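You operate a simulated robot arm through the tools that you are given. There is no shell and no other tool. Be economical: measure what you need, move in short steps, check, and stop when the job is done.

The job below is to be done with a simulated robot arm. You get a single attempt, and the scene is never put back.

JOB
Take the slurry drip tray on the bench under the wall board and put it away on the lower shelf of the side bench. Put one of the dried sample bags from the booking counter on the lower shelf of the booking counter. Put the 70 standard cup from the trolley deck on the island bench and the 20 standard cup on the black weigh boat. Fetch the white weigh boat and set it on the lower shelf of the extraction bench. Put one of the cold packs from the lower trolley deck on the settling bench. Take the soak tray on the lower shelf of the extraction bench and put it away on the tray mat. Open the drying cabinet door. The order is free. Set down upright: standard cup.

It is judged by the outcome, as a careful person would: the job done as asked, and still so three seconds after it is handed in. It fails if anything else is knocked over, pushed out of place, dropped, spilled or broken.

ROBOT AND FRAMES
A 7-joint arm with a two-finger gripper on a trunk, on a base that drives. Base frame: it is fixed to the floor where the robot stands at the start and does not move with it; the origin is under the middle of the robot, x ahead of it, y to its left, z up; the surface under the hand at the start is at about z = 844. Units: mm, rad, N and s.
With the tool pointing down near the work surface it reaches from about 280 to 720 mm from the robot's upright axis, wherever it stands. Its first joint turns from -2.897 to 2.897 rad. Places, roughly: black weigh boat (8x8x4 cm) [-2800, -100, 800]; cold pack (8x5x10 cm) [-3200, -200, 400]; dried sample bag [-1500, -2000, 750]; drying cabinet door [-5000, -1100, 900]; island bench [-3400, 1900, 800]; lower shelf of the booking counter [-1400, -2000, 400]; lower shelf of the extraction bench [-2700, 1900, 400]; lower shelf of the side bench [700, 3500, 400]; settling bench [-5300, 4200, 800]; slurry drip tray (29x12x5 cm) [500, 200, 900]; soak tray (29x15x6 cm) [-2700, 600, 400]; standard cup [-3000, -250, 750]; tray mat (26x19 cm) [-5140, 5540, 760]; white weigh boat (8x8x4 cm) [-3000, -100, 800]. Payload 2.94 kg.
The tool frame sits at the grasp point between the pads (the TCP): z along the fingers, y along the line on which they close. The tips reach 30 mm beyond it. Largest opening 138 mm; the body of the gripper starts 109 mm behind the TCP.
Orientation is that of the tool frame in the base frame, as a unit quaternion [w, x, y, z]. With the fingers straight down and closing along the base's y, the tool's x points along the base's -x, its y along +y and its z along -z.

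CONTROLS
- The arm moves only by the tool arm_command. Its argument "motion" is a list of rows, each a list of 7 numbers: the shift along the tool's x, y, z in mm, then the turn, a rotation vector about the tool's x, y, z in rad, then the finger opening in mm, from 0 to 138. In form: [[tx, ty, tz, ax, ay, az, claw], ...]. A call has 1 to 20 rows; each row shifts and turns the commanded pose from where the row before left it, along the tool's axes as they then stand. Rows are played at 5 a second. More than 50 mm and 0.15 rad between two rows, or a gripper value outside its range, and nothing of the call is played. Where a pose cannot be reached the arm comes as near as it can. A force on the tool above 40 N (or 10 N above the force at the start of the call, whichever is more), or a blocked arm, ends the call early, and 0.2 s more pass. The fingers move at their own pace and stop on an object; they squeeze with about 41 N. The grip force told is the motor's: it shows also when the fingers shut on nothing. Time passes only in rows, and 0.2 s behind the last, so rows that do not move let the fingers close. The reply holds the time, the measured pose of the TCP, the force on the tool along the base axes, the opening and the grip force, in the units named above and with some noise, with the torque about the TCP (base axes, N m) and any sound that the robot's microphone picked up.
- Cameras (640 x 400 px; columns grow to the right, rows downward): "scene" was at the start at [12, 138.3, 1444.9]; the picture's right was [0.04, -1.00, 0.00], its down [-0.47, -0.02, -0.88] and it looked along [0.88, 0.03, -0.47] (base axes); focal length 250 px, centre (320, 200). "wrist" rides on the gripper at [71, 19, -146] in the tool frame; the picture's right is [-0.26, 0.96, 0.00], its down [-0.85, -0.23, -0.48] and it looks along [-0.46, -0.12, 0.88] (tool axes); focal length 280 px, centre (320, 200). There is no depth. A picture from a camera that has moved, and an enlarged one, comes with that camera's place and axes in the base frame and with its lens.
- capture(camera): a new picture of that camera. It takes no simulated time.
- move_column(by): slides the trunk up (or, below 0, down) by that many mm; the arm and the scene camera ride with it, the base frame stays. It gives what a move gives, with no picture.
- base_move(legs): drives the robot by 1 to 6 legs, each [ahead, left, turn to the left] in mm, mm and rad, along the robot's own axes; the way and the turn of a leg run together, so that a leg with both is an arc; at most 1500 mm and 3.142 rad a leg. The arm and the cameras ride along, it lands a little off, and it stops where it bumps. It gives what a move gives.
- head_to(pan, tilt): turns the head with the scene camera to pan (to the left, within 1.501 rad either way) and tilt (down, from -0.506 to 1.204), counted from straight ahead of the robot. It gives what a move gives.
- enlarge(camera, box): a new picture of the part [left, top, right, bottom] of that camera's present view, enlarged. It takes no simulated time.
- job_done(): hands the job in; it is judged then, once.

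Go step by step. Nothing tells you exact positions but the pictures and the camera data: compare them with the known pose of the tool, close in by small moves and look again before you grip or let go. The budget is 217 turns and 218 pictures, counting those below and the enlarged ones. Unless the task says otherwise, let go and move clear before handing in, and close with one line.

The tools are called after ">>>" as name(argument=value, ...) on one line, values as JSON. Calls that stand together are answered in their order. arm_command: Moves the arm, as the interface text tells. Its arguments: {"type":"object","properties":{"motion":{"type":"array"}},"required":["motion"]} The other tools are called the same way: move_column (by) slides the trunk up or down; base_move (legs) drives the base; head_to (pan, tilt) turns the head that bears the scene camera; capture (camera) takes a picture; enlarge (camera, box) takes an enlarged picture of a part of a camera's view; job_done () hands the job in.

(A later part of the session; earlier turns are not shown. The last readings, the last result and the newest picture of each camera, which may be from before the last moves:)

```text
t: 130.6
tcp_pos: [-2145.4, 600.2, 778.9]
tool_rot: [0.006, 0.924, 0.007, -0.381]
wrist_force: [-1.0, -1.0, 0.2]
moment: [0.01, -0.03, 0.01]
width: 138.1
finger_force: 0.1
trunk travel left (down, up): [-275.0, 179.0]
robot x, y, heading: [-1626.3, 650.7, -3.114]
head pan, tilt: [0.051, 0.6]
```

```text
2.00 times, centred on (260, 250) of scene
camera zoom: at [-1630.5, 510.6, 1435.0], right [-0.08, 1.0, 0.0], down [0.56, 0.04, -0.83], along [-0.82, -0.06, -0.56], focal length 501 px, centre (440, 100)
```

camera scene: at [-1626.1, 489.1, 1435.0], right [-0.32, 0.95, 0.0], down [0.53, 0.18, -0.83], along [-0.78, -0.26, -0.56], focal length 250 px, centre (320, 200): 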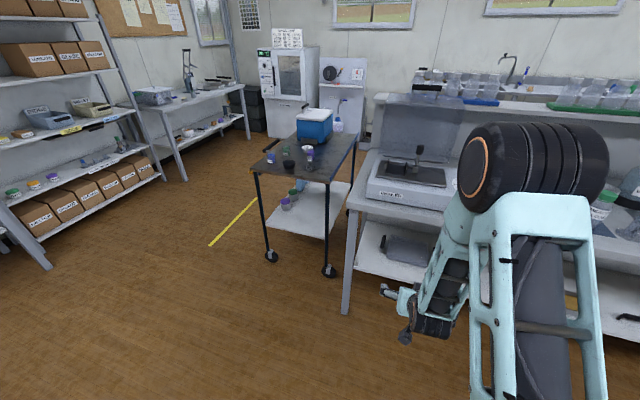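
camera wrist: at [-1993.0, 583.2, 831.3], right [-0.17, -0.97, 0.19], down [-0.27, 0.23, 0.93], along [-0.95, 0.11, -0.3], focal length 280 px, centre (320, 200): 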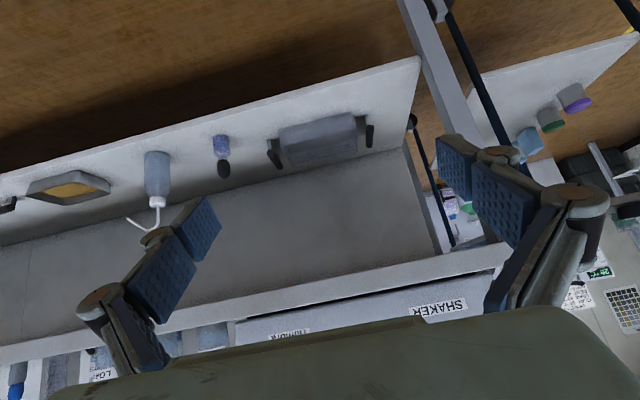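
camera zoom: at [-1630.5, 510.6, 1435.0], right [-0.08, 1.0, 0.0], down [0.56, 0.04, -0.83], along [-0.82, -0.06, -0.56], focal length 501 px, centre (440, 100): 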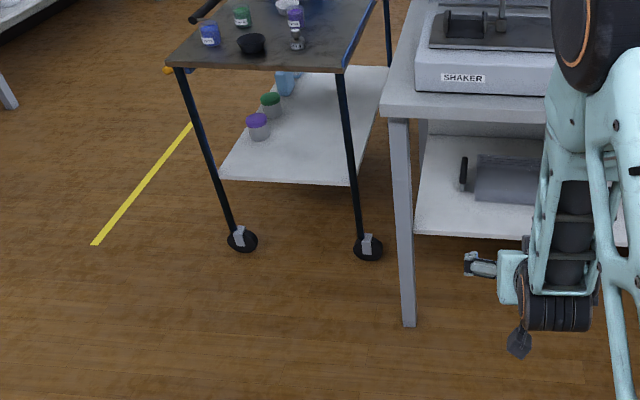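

The tray's shape is unclear (could be upside down). I'll lower the trunk and move closer for a direct wrist view.

>>> base_move(legs=[[230, -40, -0.03]])

>>> move_column(by=-150)

>>> capture(camera="wrist")

>>> enlarge(camera="scene", box=[280, 150, 480, 300])

```text
t: 132.3
tcp_pos: [-2369.8, 655.8, 778.0]
tool_rot: [0.0, 0.924, -0.009, -0.382]
wrist_force: [0.2, 0.1, 0.5]
moment: [0.02, 0.02, -0.01]
width: 138.1
finger_force: 0.0
trunk travel left (down, up): [-275.0, 179.0]
robot x, y, heading: [-1849.6, 687.2, 3.139]
head pan, tilt: [0.051, 0.6]
```

```text
t: 134.0
tcp_pos: [-2370.3, 655.5, 627.3]
tool_rot: [-0.001, 0.924, -0.01, -0.381]
wrist_force: [0.8, -0.2, 0.1]
moment: [0.01, 0.01, 0.0]
width: 138.1
finger_force: 0.1
trunk travel left (down, up): [-125.0, 329.0]
robot x, y, heading: [-1853.3, 690.0, 3.139]
head pan, tilt: [0.051, 0.6]
```

```text
179 pictures are left
camera wrist: at [-2218.4, 634.3, 681.4], right [-0.2, -0.96, 0.19], down [-0.26, 0.24, 0.93], along [-0.94, 0.14, -0.3], focal length 280 px, centre (320, 200)
```

wrist: 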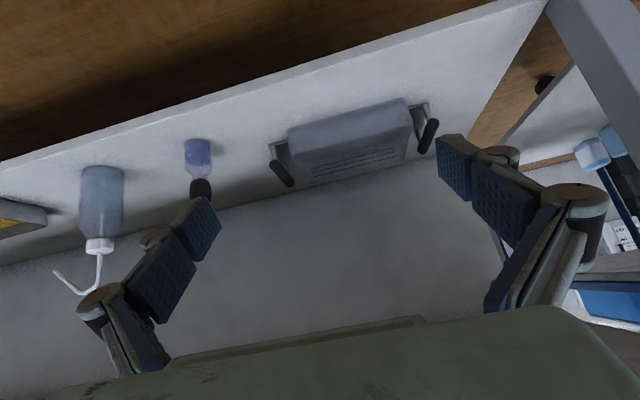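

```text
2.67 times, centred on (380, 225) of scene
camera zoom: at [-1858.6, 549.2, 1285.0], right [-0.04, 1.0, 0.0], down [0.56, 0.02, -0.83], along [-0.82, -0.04, -0.56], focal length 668 px, centre (160, 133)
```

zoom: 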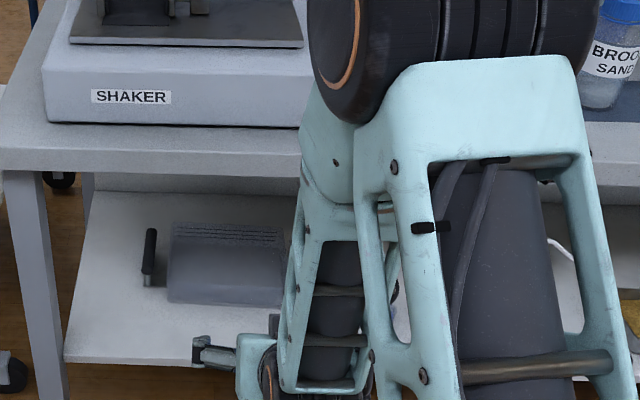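

>>> enlarge(camera="wrist", box=[260, 85, 450, 205])

```text
3.33 times, centred on (355, 145) of wrist
camera zoom: at [-2218.4, 634.3, 681.4], right [-0.2, -0.96, 0.19], down [-0.26, 0.24, 0.93], along [-0.94, 0.14, -0.3], focal length 935 px, centre (203, 383)
```

zoom: 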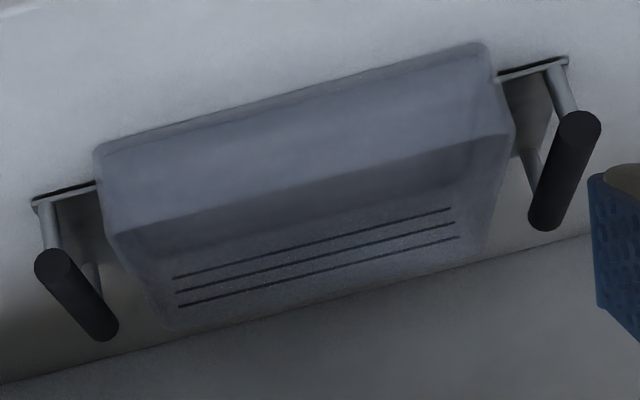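

I need a steeper view to see whether the tray has an open cavity; moving a little closer.

>>> base_move(legs=[[130, 0, 0]])

>>> move_column(by=60)

>>> capture(camera="wrist")

>>> enlarge(camera="wrist", box=[230, 30, 470, 180])

```text
t: 135.3
tcp_pos: [-2499.2, 655.9, 629.3]
tool_rot: [0.0, 0.925, -0.009, -0.381]
wrist_force: [1.6, 0.3, 0.0]
moment: [0.01, -0.01, -0.01]
width: 137.9
finger_force: 0.1
trunk travel left (down, up): [-125.0, 329.0]
robot x, y, heading: [-1978.9, 690.6, 3.134]
head pan, tilt: [0.051, 0.6]
```

```text
t: 136.3
tcp_pos: [-2499.5, 655.8, 688.1]
tool_rot: [0.0, 0.925, -0.009, -0.381]
wrist_force: [0.4, 0.2, 0.2]
moment: [0.02, -0.04, 0.0]
width: 138.1
finger_force: 0.1
trunk travel left (down, up): [-185.0, 269.0]
robot x, y, heading: [-1981.0, 688.0, 3.133]
head pan, tilt: [0.051, 0.6]
```

```text
176 pictures are left
camera wrist: at [-2347.8, 634.6, 741.3], right [-0.2, -0.96, 0.19], down [-0.26, 0.24, 0.93], along [-0.94, 0.14, -0.3], focal length 280 px, centre (320, 200)
```

wrist: 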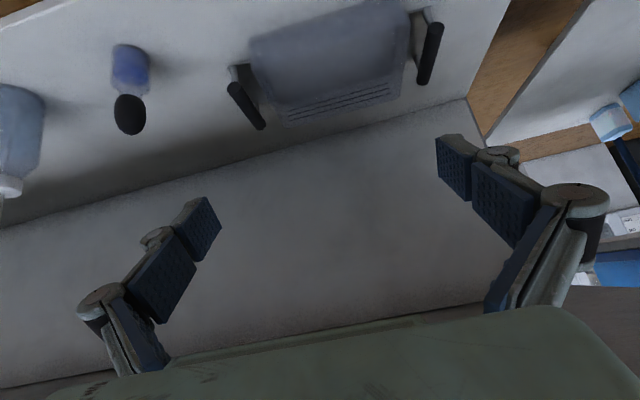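

```text
2.67 times, centred on (350, 105) of wrist
camera zoom: at [-2347.8, 634.6, 741.3], right [-0.2, -0.96, 0.19], down [-0.26, 0.24, 0.93], along [-0.94, 0.14, -0.3], focal length 748 px, centre (240, 453)
```

zoom: 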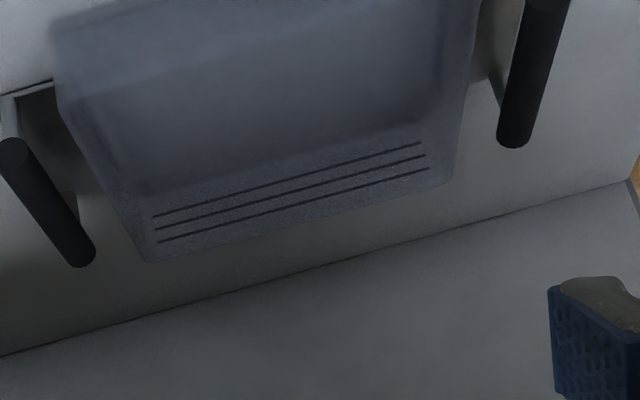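

Triangulating the two views: shelf at z≈420, tray rim z≈475, front wall x≈-2612, y 532–720. I'll pinch the front long wall with the tool pointing along -y, so I back out and take a diagonal station.

>>> base_move(legs=[[-350, 0, 0], [0, -470, 0], [0, 0, 0.92]])

>>> arm_command(motion=[[0, 0, 0, -0.094, 0, -0.094, 100], [0, 0, 0, -0.094, 0, -0.094, 80], [0, 0, 0, -0.094, 0, -0.094, 70], [0, 0, 0, -0.094, 0, -0.094, 70], [0, 0, 0, -0.094, 0, -0.094, 70], [0, 0, 0, 0, 0, 0, 70]])

>>> capture(camera="scene")

```text
t: 145.0
tcp_pos: [-1918.5, 697.4, 689.2]
tool_rot: [0.173, 0.828, 0.412, -0.339]
wrist_force: [0.2, 0.6, 0.4]
moment: [-0.01, 0.03, 0.02]
width: 137.9
finger_force: 0.0
trunk travel left (down, up): [-185.0, 269.0]
robot x, y, heading: [-1642.1, 1137.8, -2.205]
head pan, tilt: [0.051, 0.6]
```

```text
t: 146.4
tcp_pos: [-1918.2, 697.4, 690.1]
tool_rot: [0.276, 0.647, 0.66, -0.266]
wrist_force: [-0.8, -0.9, -0.2]
moment: [0.03, 0.01, 0.01]
width: 70.2
finger_force: 0.1
trunk travel left (down, up): [-185.0, 269.0]
robot x, y, heading: [-1641.5, 1136.6, -2.202]
head pan, tilt: [0.051, 0.6]
```

```text
174 pictures are left
camera scene: at [-1532.2, 1049.5, 1345.0], right [-0.84, 0.55, 0.0], down [0.31, 0.47, -0.83], along [-0.45, -0.69, -0.56], focal length 250 px, centre (320, 200)
```

scene: 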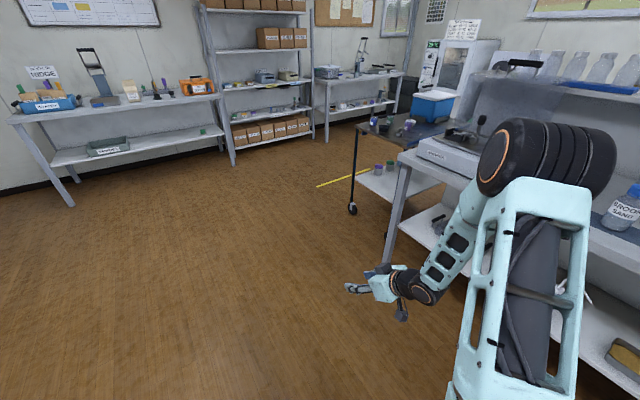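

Tool now points along -y. Lowering the trunk and driving beside the bench front, staying outside it.

>>> move_column(by=-110)

>>> base_move(legs=[[319, -440, 0]])

>>> capture(camera="wrist")

>>> capture(camera="scene")

```text
t: 147.8
tcp_pos: [-1916.2, 697.5, 578.9]
tool_rot: [0.277, 0.646, 0.66, -0.265]
wrist_force: [-0.1, -0.1, 0.6]
moment: [0.04, 0.01, 0.0]
width: 69.7
finger_force: 0.1
trunk travel left (down, up): [-75.0, 379.0]
robot x, y, heading: [-1640.2, 1137.3, -2.2]
head pan, tilt: [0.051, 0.6]
```

```text
t: 151.8
tcp_pos: [-2413.7, 689.4, 575.8]
tool_rot: [0.284, 0.639, 0.668, -0.254]
wrist_force: [0.2, 0.1, -0.3]
moment: [0.01, 0.0, -0.01]
width: 70.1
finger_force: 0.1
trunk travel left (down, up): [-75.0, 379.0]
robot x, y, heading: [-2154.9, 1132.7, -2.185]
head pan, tilt: [0.051, 0.6]
stopped in leg 1: the robot was blocked; the commanded pose is now the measured one
```

```text
173 pictures are left
camera wrist: at [-2405.1, 843.5, 630.6], right [0.97, -0.14, 0.21], down [-0.24, -0.28, 0.93], along [-0.07, -0.95, -0.31], focal length 280 px, centre (320, 200)
```

wrist: 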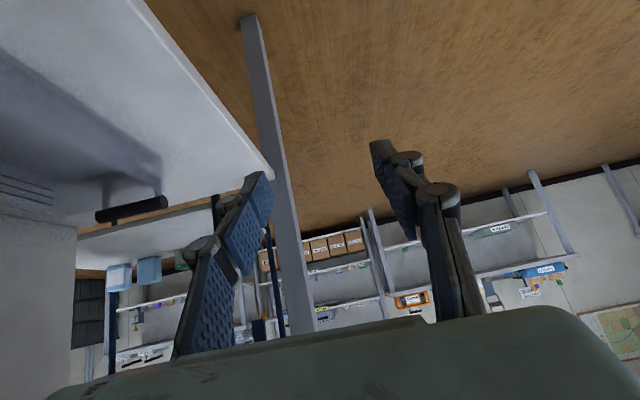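

```text
172 pictures are left
camera scene: at [-2046.6, 1046.2, 1234.7], right [-0.84, 0.53, 0.0], down [0.3, 0.48, -0.83], along [-0.44, -0.7, -0.56], focal length 250 px, centre (320, 200)
```

scene: 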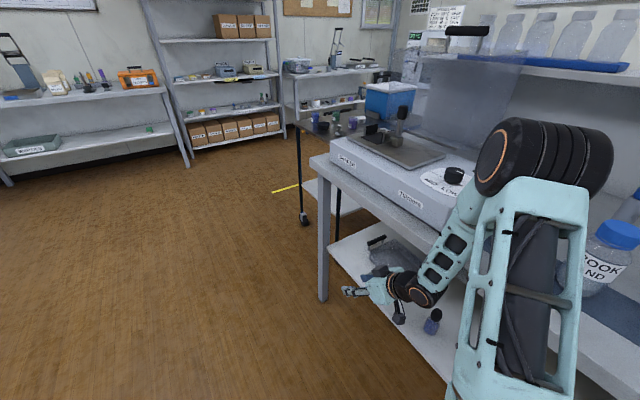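

The base touched the bench edge; I'll ease off 20 mm. The tray is to the left; I'll slide the tool in above its front wall.

>>> base_move(legs=[[-12, 16, 0]])

>>> arm_command(motion=[[0, 0, 0, 0.038, 0, 0.038, 70], [2, -44, 11, 0, 0, 0, 70], [2, -44, 11, 0, 0, 0, 70], [2, -44, 11, 0, 0, 0, 70], [2, -44, 11, 0, 0, 0, 70], [0, 0, 0, 0, 0, 0, 70]])

>>> capture(camera="wrist")

>>> capture(camera="scene")

```text
t: 152.7
tcp_pos: [-2395.0, 689.2, 575.4]
tool_rot: [0.284, 0.64, 0.667, -0.255]
wrist_force: [0.5, 0.1, -0.2]
moment: [0.0, 0.05, -0.02]
width: 70.1
finger_force: 0.0
trunk travel left (down, up): [-75.0, 379.0]
robot x, y, heading: [-2138.9, 1134.4, -2.185]
head pan, tilt: [0.051, 0.6]
```

```text
t: 153.7
tcp_pos: [-2373.4, 707.6, 528.6]
tool_rot: [0.314, 0.653, 0.669, -0.164]
wrist_force: [-0.8, -0.9, -0.1]
moment: [0.01, -0.05, 0.0]
width: 70.3
finger_force: 0.0
trunk travel left (down, up): [-75.0, 379.0]
robot x, y, heading: [-2128.0, 1135.0, -2.177]
head pan, tilt: [0.051, 0.6]
stopped in row 5: the arm was blocked; the commanded pose is now the measured one
```

```text
171 pictures are left
camera wrist: at [-2380.9, 856.5, 596.2], right [0.93, -0.11, 0.35], down [-0.37, -0.38, 0.85], along [0.03, -0.92, -0.39], focal length 280 px, centre (320, 200)
```

wrist: 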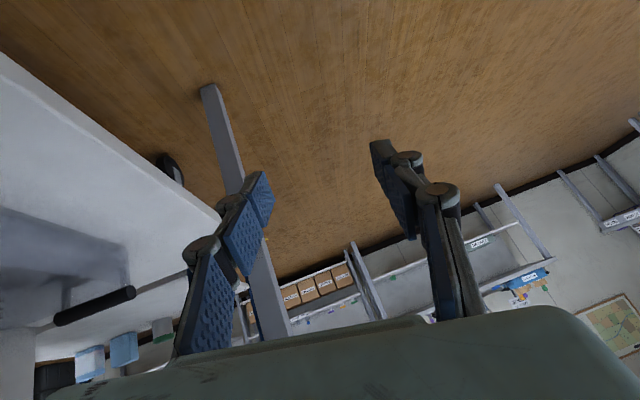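

```text
170 pictures are left
camera scene: at [-2002.2, 1052.8, 1232.6], right [-0.85, 0.53, 0.01], down [0.28, 0.48, -0.83], along [-0.44, -0.7, -0.55], focal length 250 px, centre (320, 200)
```

scene: 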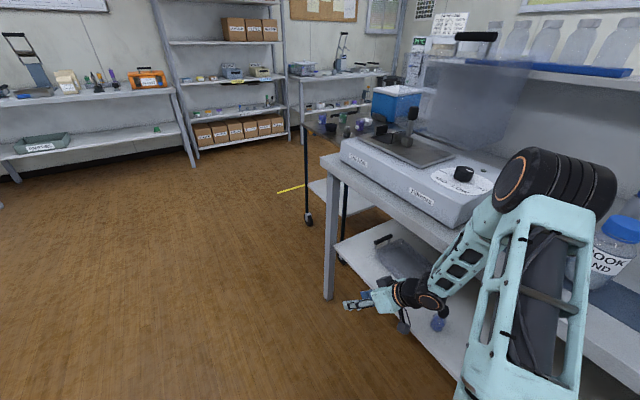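

The forearm hit the bench's top edge, so tool-from-the-side won't work; the tool has to come in from the front. New plan: from the front, pinch the tray's end wall (one finger inside, one in the gap before the handle bar). Retreating and straightening the tool.

>>> base_move(legs=[[-200, 290, 0]])

>>> arm_command(motion=[[0, 0, 0, 0.102, -0.024, 0.065, 70], [0, 0, 0, 0.102, -0.024, 0.065, 70], [0, 0, 0, 0.102, -0.024, 0.065, 70], [0, 0, 0, 0.102, -0.024, 0.065, 70], [0, 0, 0, 0.102, -0.024, 0.065, 70], [0, 0, 0, 0.102, -0.024, 0.065, 70], [0, 0, 0, 0, 0, 0, 70]])

>>> head_to(pan=-0.6, tilt=0.6)

>>> capture(camera="scene")

```text
t: 156.8
tcp_pos: [-2044.4, 714.6, 519.8]
tool_rot: [0.313, 0.661, 0.663, -0.162]
wrist_force: [-0.5, -0.1, 0.7]
moment: [-0.01, 0.0, 0.0]
width: 69.9
finger_force: 0.0
trunk travel left (down, up): [-75.0, 379.0]
robot x, y, heading: [-1782.1, 1135.0, -2.179]
head pan, tilt: [0.051, 0.6]
```

```text
t: 158.4
tcp_pos: [-2043.6, 713.8, 521.1]
tool_rot: [0.171, 0.825, 0.42, -0.337]
wrist_force: [0.6, 0.2, 0.0]
moment: [0.0, -0.03, 0.01]
width: 69.8
finger_force: 0.0
trunk travel left (down, up): [-75.0, 379.0]
robot x, y, heading: [-1786.6, 1136.0, -2.18]
head pan, tilt: [0.051, 0.6]
```

```text
t: 159.4
tcp_pos: [-2043.7, 713.3, 521.6]
tool_rot: [0.172, 0.824, 0.421, -0.337]
wrist_force: [0.2, -0.7, -0.1]
moment: [0.01, -0.03, -0.01]
width: 70.0
finger_force: 0.0
trunk travel left (down, up): [-75.0, 379.0]
robot x, y, heading: [-1781.0, 1135.5, -2.179]
head pan, tilt: [-0.6, 0.6]
```

```text
169 pictures are left
camera scene: at [-1709.1, 1095.4, 1235.0], right [-0.35, 0.94, 0.0], down [0.53, 0.2, -0.83], along [-0.77, -0.29, -0.56], focal length 250 px, centre (320, 200)
```

scene: 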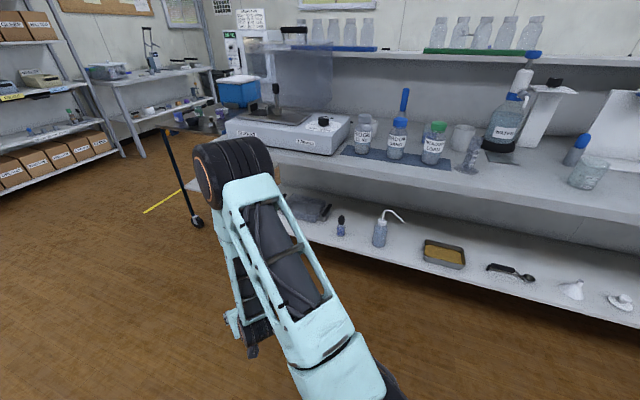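

Nothing was disturbed. Turning to face the bench squarely in line with the tray's right end wall (y≈722).

>>> base_move(legs=[[0, 0, -0.962], [0, 412, 0]])

>>> move_column(by=-75)

>>> arm_command(motion=[[-42, 0, 5, 0, 0, 0, 70], [-42, 0, 5, 0, 0, 0, 70], [-43, 0, 4, 0, 0, 0, 70], [0, 0, 0, 0, 0, 0, 70]])

>>> capture(camera="wrist")

```text
t: 166.0
tcp_pos: [-2286.6, 711.9, 521.6]
tool_rot: [-0.006, 0.926, -0.014, -0.377]
wrist_force: [0.1, -0.4, -0.1]
moment: [0.03, -0.04, -0.01]
width: 70.2
finger_force: 0.1
trunk travel left (down, up): [-75.0, 379.0]
robot x, y, heading: [-1790.0, 737.7, 3.132]
head pan, tilt: [-0.6, 0.6]
```

```text
t: 167.1
tcp_pos: [-2286.3, 711.9, 446.2]
tool_rot: [-0.006, 0.926, -0.014, -0.378]
wrist_force: [0.4, 0.7, -0.2]
moment: [0.02, 0.02, -0.02]
width: 69.7
finger_force: 0.0
trunk travel left (down, up): [0.0, 454.0]
robot x, y, heading: [-1788.2, 737.1, 3.132]
head pan, tilt: [-0.6, 0.6]
```

```text
t: 168.1
tcp_pos: [-2383.9, 714.0, 526.5]
tool_rot: [-0.005, 0.926, -0.013, -0.378]
wrist_force: [0.4, -0.9, 0.0]
moment: [0.0, -0.04, 0.0]
width: 70.0
finger_force: 0.1
trunk travel left (down, up): [0.0, 454.0]
robot x, y, heading: [-1790.0, 740.7, 3.136]
head pan, tilt: [-0.6, 0.6]
```

```text
168 pictures are left
camera wrist: at [-2233.7, 690.9, 579.4], right [-0.22, -0.96, 0.18], down [-0.27, 0.24, 0.93], along [-0.94, 0.15, -0.31], focal length 280 px, centre (320, 200)
```

wrist: 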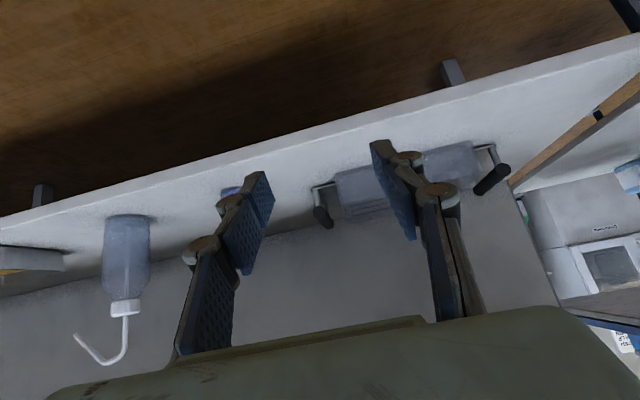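

Consistent: end wall at y≈720, handle bar at y≈752. Narrowing the fingers and moving closer for a precise look.

>>> arm_command(motion=[[0, 0, 0, 0, 0, 0, 40], [0, 0, 0, 0, 0, 0, 26], [0, 0, 0, 0, 0, 0, 26]])

>>> base_move(legs=[[170, 0, 0]])

>>> enlarge(camera="wrist", box=[160, 60, 480, 260])

```text
t: 168.9
tcp_pos: [-2383.8, 714.6, 524.7]
tool_rot: [-0.005, 0.926, -0.014, -0.377]
wrist_force: [0.3, -0.2, 0.3]
moment: [0.01, 0.03, -0.02]
width: 26.0
finger_force: 0.1
trunk travel left (down, up): [0.0, 454.0]
robot x, y, heading: [-1789.3, 739.3, 3.135]
head pan, tilt: [-0.6, 0.6]
```

```text
t: 170.3
tcp_pos: [-2550.2, 713.2, 524.5]
tool_rot: [-0.004, 0.926, -0.011, -0.378]
wrist_force: [0.1, 0.2, 0.0]
moment: [-0.01, -0.04, 0.02]
width: 26.1
finger_force: 0.0
trunk travel left (down, up): [0.0, 454.0]
robot x, y, heading: [-1953.3, 739.0, 3.138]
head pan, tilt: [-0.6, 0.6]
```

```text
2.00 times, centred on (320, 160) of wrist
camera zoom: at [-2399.8, 690.5, 579.1], right [-0.21, -0.96, 0.18], down [-0.27, 0.24, 0.93], along [-0.94, 0.15, -0.31], focal length 561 px, centre (320, 280)
```

zoom: 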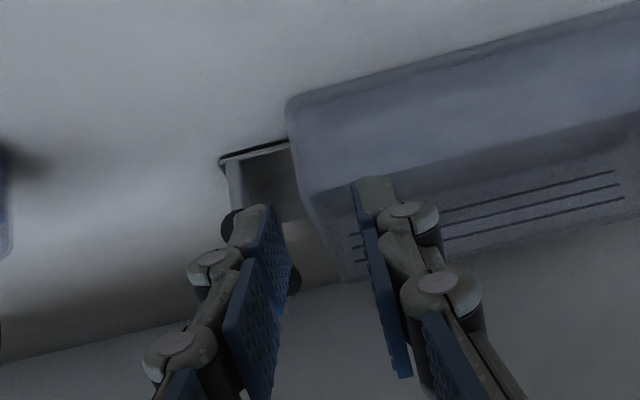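

Clear geometry: end wall outer face y≈722, handle bar inner edge y≈743. I'll rise slightly, move in above the wall and check alignment again.

>>> arm_command(motion=[[-14, -1, -14, 0, 0, 0, 26]])

>>> base_move(legs=[[100, 0, 0]])

>>> enlarge(camera="wrist", box=[160, 0, 480, 200])

>>> capture(camera="scene")

```text
t: 170.7
tcp_pos: [-2551.3, 714.1, 546.0]
tool_rot: [-0.005, 0.926, -0.012, -0.378]
wrist_force: [-0.7, 0.7, -0.7]
moment: [-0.02, 0.05, 0.01]
width: 26.1
finger_force: 0.1
trunk travel left (down, up): [0.0, 454.0]
robot x, y, heading: [-1957.6, 738.1, 3.136]
head pan, tilt: [-0.6, 0.6]
```

```text
t: 172.0
tcp_pos: [-2634.9, 716.7, 537.5]
tool_rot: [-0.005, 0.93, -0.012, -0.367]
wrist_force: [-0.2, -0.3, -0.3]
moment: [0.0, -0.02, 0.01]
width: 26.0
finger_force: 0.0
trunk travel left (down, up): [0.0, 454.0]
robot x, y, heading: [-2048.8, 738.6, 3.132]
head pan, tilt: [-0.6, 0.6]
stopped in leg 1: the robot was blocked; the commanded pose is now the measured one
```

```text
2.00 times, centred on (320, 100) of wrist
camera zoom: at [-2485.0, 693.1, 596.0], right [-0.22, -0.96, 0.18], down [-0.29, 0.24, 0.93], along [-0.93, 0.15, -0.33], focal length 561 px, centre (320, 400)
```

zoom: 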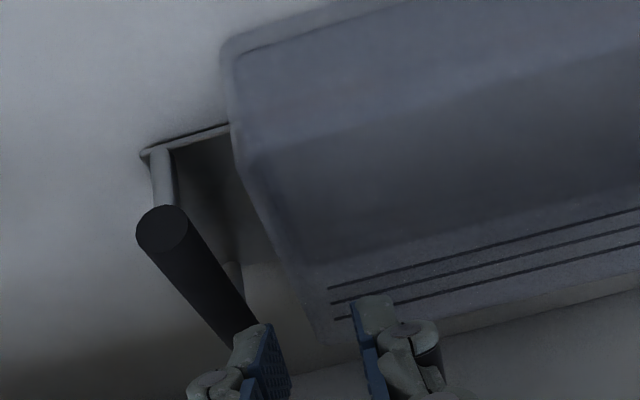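

```text
165 pictures are left
camera scene: at [-2043.6, 653.4, 1159.9], right [0.57, 0.82, 0.0], down [0.46, -0.32, -0.83], along [-0.68, 0.47, -0.56], focal length 250 px, centre (320, 200)
```

scene: 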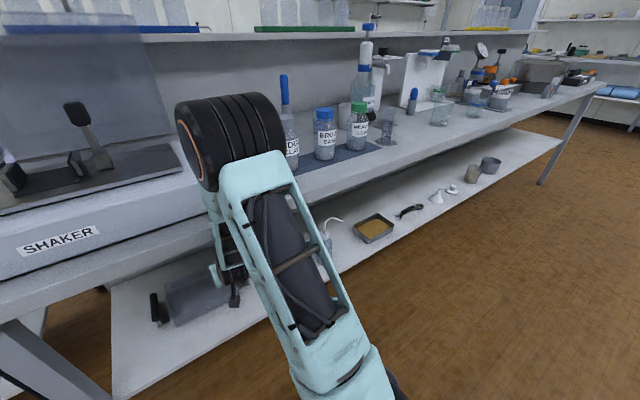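

The forearm touches the bench edge again; I'll back out. First a strong zoom to settle the tray's cavity.

>>> enlarge(camera="wrist", box=[260, 0, 480, 160])

>>> enlarge(camera="scene", box=[110, 230, 260, 350])

>>> base_move(legs=[[-130, 0, 0]])

```text
2.50 times, centred on (370, 80) of wrist
camera zoom: at [-2485.0, 693.1, 596.0], right [-0.22, -0.96, 0.18], down [-0.29, 0.24, 0.93], along [-0.93, 0.15, -0.33], focal length 701 px, centre (195, 500)
```

zoom: 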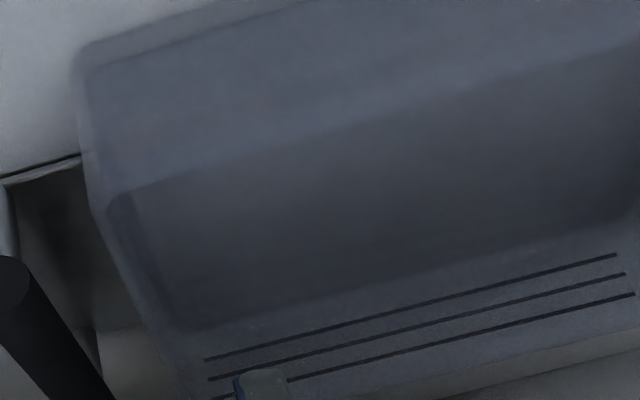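

```text
3.33 times, centred on (185, 290) of scene
camera zoom: at [-2043.6, 653.4, 1159.9], right [0.57, 0.82, 0.0], down [0.46, -0.32, -0.83], along [-0.68, 0.47, -0.56], focal length 834 px, centre (770, -100)
```

zoom: 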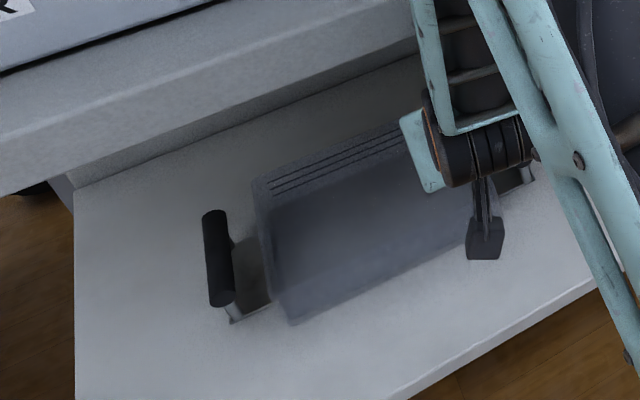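

```text
t: 173.3
tcp_pos: [-2501.2, 714.1, 537.1]
tool_rot: [-0.006, 0.93, -0.012, -0.366]
wrist_force: [-0.9, 0.9, 0.2]
moment: [-0.02, 0.01, 0.03]
width: 25.9
finger_force: 0.1
trunk travel left (down, up): [0.0, 454.0]
robot x, y, heading: [-1915.8, 737.6, 3.128]
head pan, tilt: [-0.6, 0.6]
```

The zoom shows a cavity with an end wall ~7 mm thick and a slotted back ledge. I'll use a 50° tilt with the arm further extended, and plunge along the tool axis so the wrist stays low and outside.

>>> base_move(legs=[[29, 0, 0]])

>>> arm_command(motion=[[0, 0, 0, 0, -0.12, 0, 26], [-26, 0, 27, 0, 0, 0, 26], [0, 0, 0, 0, 0, 0, 26]])

>>> enlarge(camera="wrist", box=[160, 60, 480, 260])

```text
t: 174.1
tcp_pos: [-2528.6, 715.2, 537.3]
tool_rot: [-0.006, 0.93, -0.011, -0.367]
wrist_force: [-1.1, 0.3, -0.2]
moment: [0.0, 0.03, -0.02]
width: 25.8
finger_force: 0.1
trunk travel left (down, up): [0.0, 454.0]
robot x, y, heading: [-1944.2, 738.7, 3.136]
head pan, tilt: [-0.6, 0.6]
```

```text
t: 174.9
tcp_pos: [-2569.3, 716.6, 539.7]
tool_rot: [-0.007, 0.907, -0.012, -0.422]
wrist_force: [-0.8, -0.3, -0.3]
moment: [0.02, 0.01, 0.0]
width: 26.3
finger_force: 0.0
trunk travel left (down, up): [0.0, 454.0]
robot x, y, heading: [-1943.1, 737.5, 3.135]
head pan, tilt: [-0.6, 0.6]
```

```text
2.00 times, centred on (320, 160) of wrist
camera zoom: at [-2412.7, 693.1, 578.6], right [-0.19, -0.96, 0.2], down [-0.18, 0.23, 0.96], along [-0.97, 0.15, -0.21], focal length 561 px, centre (320, 280)
```

zoom: 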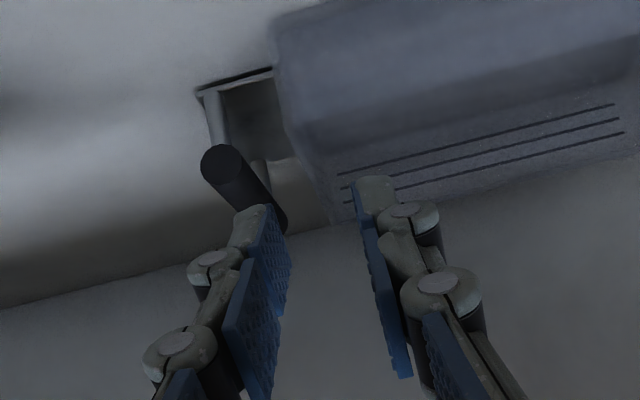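

The finger knuckles would foul the handle bar in that gap, so instead I'll grip the bar only to slide the tray gently toward the shelf edge, then pinch its front wall from the side. First: position above the right handle bar.

>>> arm_command(motion=[[-19, -32, 23, 0, 0, 0, 32], [0, 0, 15, 0, 0, 0, 32], [0, 0, 0, 0, 0, 0, 32]])

>>> enlarge(camera="wrist", box=[160, 20, 480, 220])

```text
t: 175.7
tcp_pos: [-2609.4, 750.5, 529.5]
tool_rot: [-0.006, 0.907, -0.011, -0.421]
wrist_force: [0.0, -0.4, 0.1]
moment: [-0.03, -0.03, 0.01]
width: 32.2
finger_force: 0.1
trunk travel left (down, up): [0.0, 454.0]
robot x, y, heading: [-1943.3, 736.7, 3.133]
head pan, tilt: [-0.6, 0.6]
```

```text
2.00 times, centred on (320, 120) of wrist
camera zoom: at [-2453.5, 727.4, 568.3], right [-0.19, -0.96, 0.2], down [-0.18, 0.23, 0.96], along [-0.96, 0.15, -0.22], focal length 561 px, centre (320, 360)
```

zoom: 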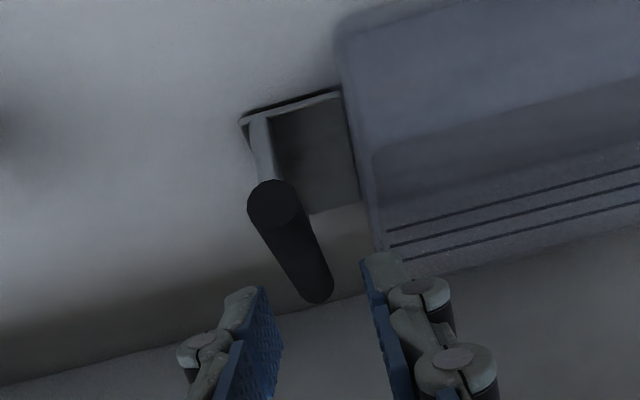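

The bar is ~8 mm further left of the finger centre; I correct, plunge onto it and grip.

>>> arm_command(motion=[[0, -8, 0, 0, 0, 0, 32], [0, 0, 18, 0, 0, 0, 32], [0, 0, 18, 0, 0, 0, 32], [0, 0, 0, 0, 0, 0, 32]])

>>> enlarge(camera="wrist", box=[160, 20, 480, 220])

```text
t: 176.7
tcp_pos: [-2635.2, 758.8, 506.7]
tool_rot: [-0.007, 0.907, -0.011, -0.422]
wrist_force: [0.0, 0.6, 0.2]
moment: [0.02, -0.01, 0.01]
width: 32.1
finger_force: 0.0
trunk travel left (down, up): [0.0, 454.0]
robot x, y, heading: [-1946.4, 738.4, 3.13]
head pan, tilt: [-0.6, 0.6]
```

```text
2.00 times, centred on (320, 120) of wrist
camera zoom: at [-2479.9, 734.8, 545.9], right [-0.19, -0.96, 0.2], down [-0.18, 0.23, 0.96], along [-0.96, 0.15, -0.22], focal length 561 px, centre (320, 360)
```

zoom: 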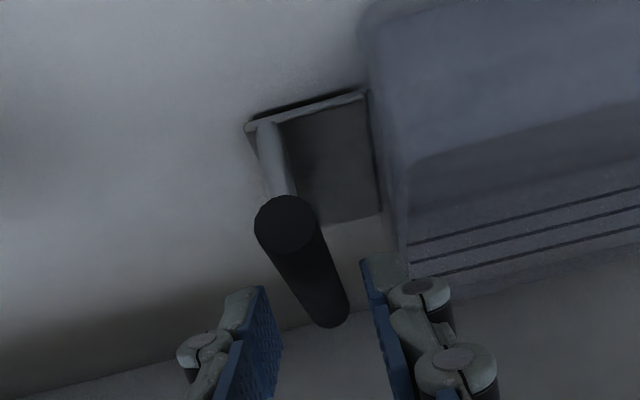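

>>> arm_command(motion=[[0, 0, 9, 0, 0, 0, 32], [0, 0, 0, 0, 0, 0, 20], [0, 0, 0, 0, 0, 0, 8], [0, 0, 0, 0, 0, 0, 8], [0, 0, 0, 0, 0, 0, 8]])

>>> enlarge(camera="wrist", box=[160, 20, 480, 220])

```text
t: 177.9
tcp_pos: [-2643.3, 759.3, 501.5]
tool_rot: [-0.007, 0.907, -0.011, -0.421]
wrist_force: [-0.1, 1.2, 0.9]
moment: [0.01, 0.01, -0.01]
width: 8.9
finger_force: 0.7
trunk travel left (down, up): [0.0, 454.0]
robot x, y, heading: [-1944.8, 737.0, 3.133]
head pan, tilt: [-0.6, 0.6]
```

```text
2.00 times, centred on (320, 120) of wrist
camera zoom: at [-2487.1, 736.1, 540.6], right [-0.19, -0.96, 0.2], down [-0.18, 0.23, 0.96], along [-0.97, 0.15, -0.21], focal length 561 px, centre (320, 360)
```

zoom: 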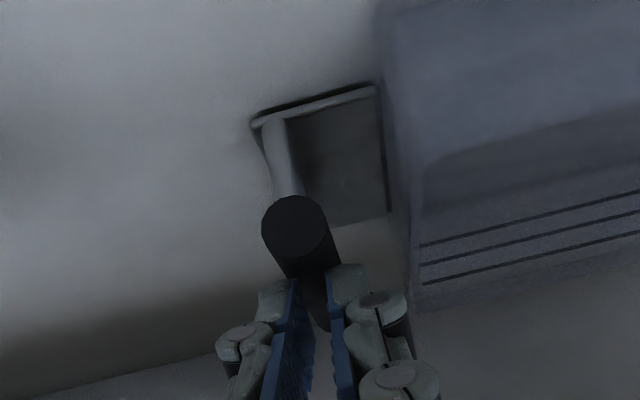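

The fingers closed just above the bar; it's lower than thought (z≈472). Reopening and going 20 mm deeper.

>>> arm_command(motion=[[0, 0, 0, 0, 0, 0, 36], [0, 0, 0, 0, 0, 0, 36], [12, 0, 10, 0, 0, 0, 36], [2, 0, 4, 0, 0, 0, 36], [0, 0, 0, 0, 0, 0, 20], [0, 0, 0, 0, 0, 0, 8], [0, 0, 0, 0, 0, 0, 8], [0, 0, 0, 0, 0, 0, 8]])

>>> enlarge(camera="wrist", box=[160, 20, 480, 220])

```text
t: 179.7
tcp_pos: [-2643.6, 758.5, 480.4]
tool_rot: [-0.006, 0.907, -0.011, -0.421]
wrist_force: [-0.4, 0.2, 0.8]
moment: [0.04, -0.09, -0.15]
width: 19.2
finger_force: 41.2
trunk travel left (down, up): [0.0, 454.0]
robot x, y, heading: [-1952.5, 740.6, 3.131]
head pan, tilt: [-0.6, 0.6]
```

```text
2.00 times, centred on (320, 120) of wrist
camera zoom: at [-2487.9, 735.0, 520.1], right [-0.19, -0.96, 0.2], down [-0.18, 0.23, 0.96], along [-0.96, 0.15, -0.22], focal length 561 px, centre (320, 360)
```

zoom: 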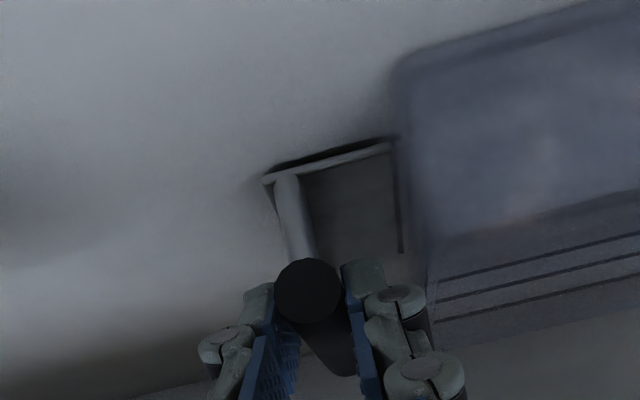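

The bar is firmly gripped (19 mm). A cautious 20 mm lift will show whether the tray is light enough to be held by its handle.

>>> arm_command(motion=[[-8, 0, -6, 0, 0, 0, 8], [-8, 0, -7, 0, 0, 0, 8], [0, 0, 0, 0, 0, 0, 8], [0, 0, 0, 0, 0, 0, 8]])

>>> capture(camera="wrist")

>>> capture(camera="scene")

```text
t: 180.7
tcp_pos: [-2642.9, 759.0, 500.7]
tool_rot: [-0.007, 0.907, -0.013, -0.422]
wrist_force: [0.3, -0.2, -3.3]
moment: [0.38, -0.12, -0.01]
width: 18.8
finger_force: 40.8
trunk travel left (down, up): [0.0, 454.0]
robot x, y, heading: [-1945.3, 736.1, 3.135]
head pan, tilt: [-0.6, 0.6]
```

```text
157 pictures are left
camera wrist: at [-2487.8, 735.8, 540.4], right [-0.19, -0.96, 0.2], down [-0.18, 0.23, 0.96], along [-0.96, 0.15, -0.22], focal length 280 px, centre (320, 200)
```

wrist: 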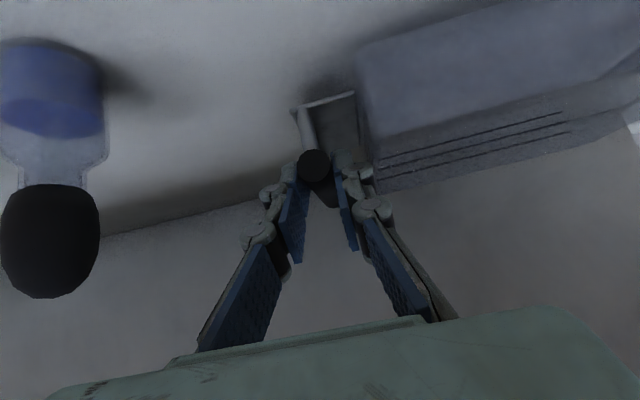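

```text
156 pictures are left
camera scene: at [-1938.6, 652.5, 1160.0], right [0.57, 0.82, 0.0], down [0.46, -0.32, -0.82], along [-0.68, 0.47, -0.57], focal length 250 px, centre (320, 200)
```

scene: 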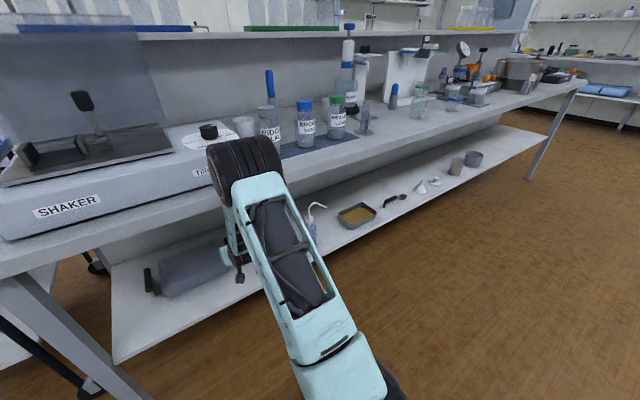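

The full 3 N weight is held level by the handle. I'll raise a bit more and back out from the shelf, then check for slip.

>>> arm_command(motion=[[-8, 0, -7, 0, 0, 0, 6], [-8, 0, -7, 0, 0, 0, 6], [0, 0, 0, 0, 0, 0, 6]])

>>> base_move(legs=[[-250, 0, 0]])

>>> capture(camera="wrist")

>>> capture(camera="scene")

```text
t: 181.5
tcp_pos: [-2643.2, 758.9, 524.3]
tool_rot: [-0.007, 0.907, -0.012, -0.421]
wrist_force: [0.4, -0.7, -3.1]
moment: [0.41, -0.17, 0.0]
width: 19.1
finger_force: 40.7
trunk travel left (down, up): [0.0, 454.0]
robot x, y, heading: [-1945.1, 739.5, 3.133]
head pan, tilt: [-0.6, 0.6]
```

```text
t: 183.4
tcp_pos: [-2388.8, 756.9, 524.1]
tool_rot: [-0.007, 0.907, -0.012, -0.421]
wrist_force: [0.3, -0.8, -2.4]
moment: [0.37, -0.15, -0.02]
width: 19.2
finger_force: 41.0
trunk travel left (down, up): [0.0, 454.0]
robot x, y, heading: [-1691.2, 735.5, 3.135]
head pan, tilt: [-0.6, 0.6]
```

```text
155 pictures are left
camera wrist: at [-2233.4, 733.7, 563.5], right [-0.19, -0.96, 0.2], down [-0.18, 0.23, 0.96], along [-0.96, 0.15, -0.22], focal length 280 px, centre (320, 200)
```

wrist: 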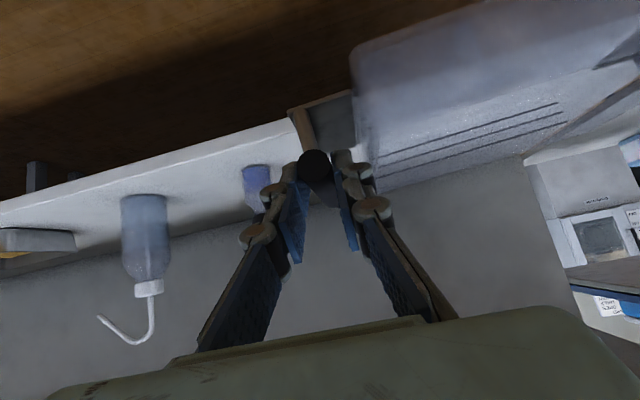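

```text
154 pictures are left
camera scene: at [-1684.0, 650.5, 1160.0], right [0.57, 0.82, 0.0], down [0.46, -0.32, -0.82], along [-0.68, 0.47, -0.57], focal length 250 px, centre (320, 200)
```

scene: 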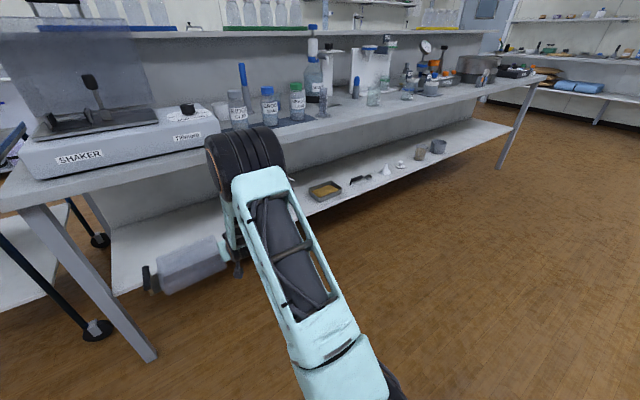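

Held firmly. Driving around the end of the extraction bench toward the tray mat corner.

>>> base_move(legs=[[-450, 0, 0], [0, -1500, 0], [0, -1500, 0], [0, -700, 0]])

>>> move_column(by=350)

>>> head_to(pan=-0.3, tilt=0.4)

>>> capture(camera="scene")

>>> capture(camera="wrist")

```text
t: 218.1
tcp_pos: [-1741.9, 4518.8, 525.1]
tool_rot: [-0.026, 0.906, -0.054, -0.42]
wrist_force: [-0.6, -0.1, -2.9]
moment: [0.25, -0.13, -0.01]
width: 19.1
finger_force: 40.7
trunk travel left (down, up): [0.0, 454.0]
robot x, y, heading: [-1046.4, 4432.8, 3.043]
head pan, tilt: [-0.6, 0.6]
```

```text
t: 221.5
tcp_pos: [-1742.0, 4520.6, 873.9]
tool_rot: [-0.026, 0.906, -0.054, -0.42]
wrist_force: [-0.2, 0.6, -3.4]
moment: [0.25, -0.15, -0.02]
width: 19.1
finger_force: 40.7
trunk travel left (down, up): [-350.0, 104.0]
robot x, y, heading: [-1047.2, 4432.8, 3.04]
head pan, tilt: [-0.6, 0.6]
```

```text
t: 222.3
tcp_pos: [-1741.8, 4520.0, 873.4]
tool_rot: [-0.026, 0.905, -0.053, -0.421]
wrist_force: [-0.2, 0.1, -2.8]
moment: [0.24, -0.13, -0.02]
width: 19.1
finger_force: 40.9
trunk travel left (down, up): [-350.0, 104.0]
robot x, y, heading: [-1047.4, 4429.3, 3.047]
head pan, tilt: [-0.3, 0.4]
```

```text
153 pictures are left
camera scene: at [-1068.4, 4327.4, 1528.1], right [0.39, 0.92, 0.0], down [0.36, -0.15, -0.92], along [-0.85, 0.36, -0.39], focal length 250 px, centre (320, 200)
```

scene: 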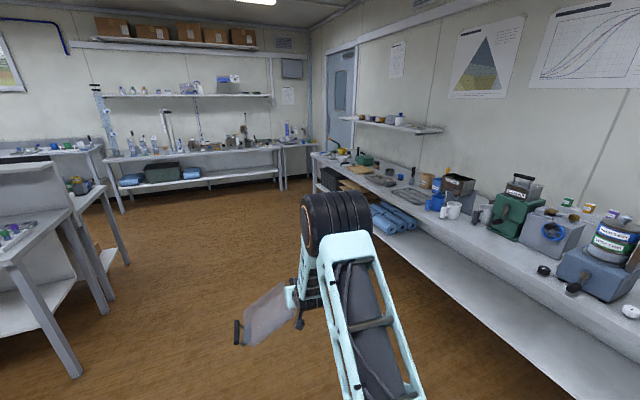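

```text
152 pictures are left
camera wrist: at [-1589.8, 4482.0, 913.5], right [-0.28, -0.94, 0.2], down [-0.16, 0.25, 0.96], along [-0.95, 0.24, -0.22], focal length 280 px, centre (320, 200)
```

wrist: 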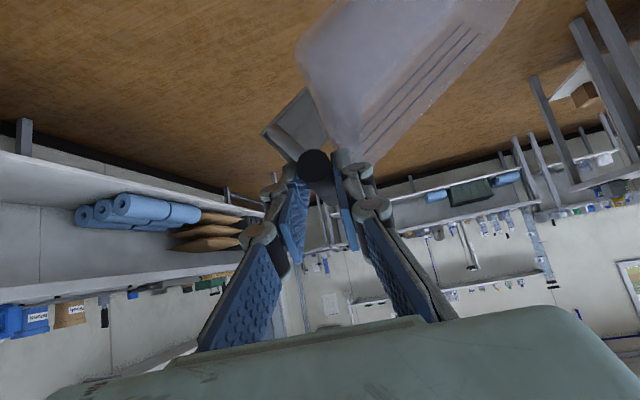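

The tray slipped to a ~45° droop about its handle during the drive but is still securely held; it will level as I set it down. Heading to the small bench by the door where the tray mat should be.

>>> base_move(legs=[[0, 0, 0.095], [1400, -240, 0], [1250, -230, 0]])

>>> head_to(pan=-0.3, tilt=0.5)

>>> capture(camera="scene")

>>> capture(camera="wrist")

```text
t: 235.7
tcp_pos: [-4355.8, 4781.4, 873.3]
tool_rot: [0.01, 0.907, 0.024, -0.421]
wrist_force: [-0.1, -0.3, -3.4]
moment: [0.25, -0.1, -0.01]
width: 19.2
finger_force: 41.4
trunk travel left (down, up): [-350.0, 104.0]
robot x, y, heading: [-3657.6, 4814.2, -3.072]
head pan, tilt: [-0.3, 0.4]
```

```text
t: 236.3
tcp_pos: [-4354.3, 4781.3, 873.1]
tool_rot: [0.01, 0.907, 0.024, -0.421]
wrist_force: [0.0, 0.0, -3.5]
moment: [0.24, -0.1, 0.01]
width: 19.2
finger_force: 41.1
trunk travel left (down, up): [-350.0, 104.0]
robot x, y, heading: [-3659.1, 4813.2, -3.076]
head pan, tilt: [-0.3, 0.499]
```

```text
151 pictures are left
camera scene: at [-3657.2, 4705.2, 1519.1], right [0.23, 0.97, 0.0], down [0.47, -0.11, -0.88], along [-0.85, 0.2, -0.48], focal length 250 px, centre (320, 200)
```

scene: 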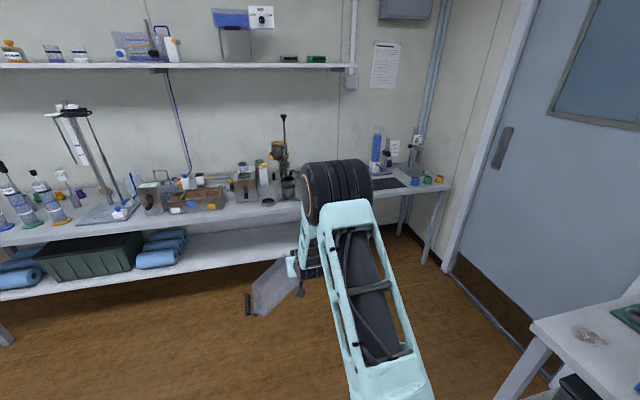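

```text
150 pictures are left
camera wrist: at [-4198.7, 4769.8, 913.3], right [-0.12, -0.97, 0.2], down [-0.2, 0.22, 0.96], along [-0.97, 0.08, -0.22], focal length 280 px, centre (320, 200)
```

wrist: 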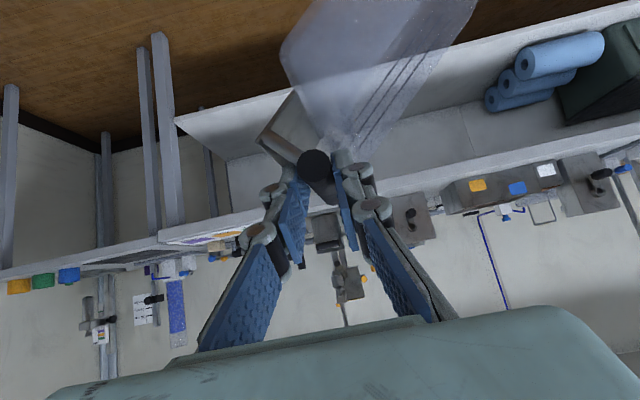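

>>> head_to(pan=-0.55, tilt=0.45)

>>> enlarge(camera="scene", box=[220, 120, 400, 240])

```text
t: 237.1
tcp_pos: [-4355.4, 4781.1, 873.9]
tool_rot: [0.011, 0.907, 0.024, -0.421]
wrist_force: [-0.1, -0.6, -3.3]
moment: [0.25, -0.12, -0.02]
width: 19.2
finger_force: 41.4
trunk travel left (down, up): [-350.0, 104.0]
robot x, y, heading: [-3656.9, 4809.6, -3.07]
head pan, tilt: [-0.55, 0.45]
```

```text
3.33 times, centred on (310, 180) of scene
camera zoom: at [-3650.1, 4726.8, 1523.5], right [0.46, 0.89, 0.0], down [0.39, -0.2, -0.9], along [-0.8, 0.42, -0.44], focal length 834 px, centre (353, 267)
```

zoom: 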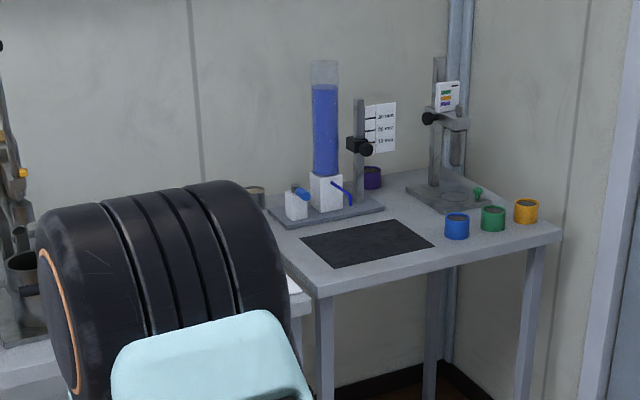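

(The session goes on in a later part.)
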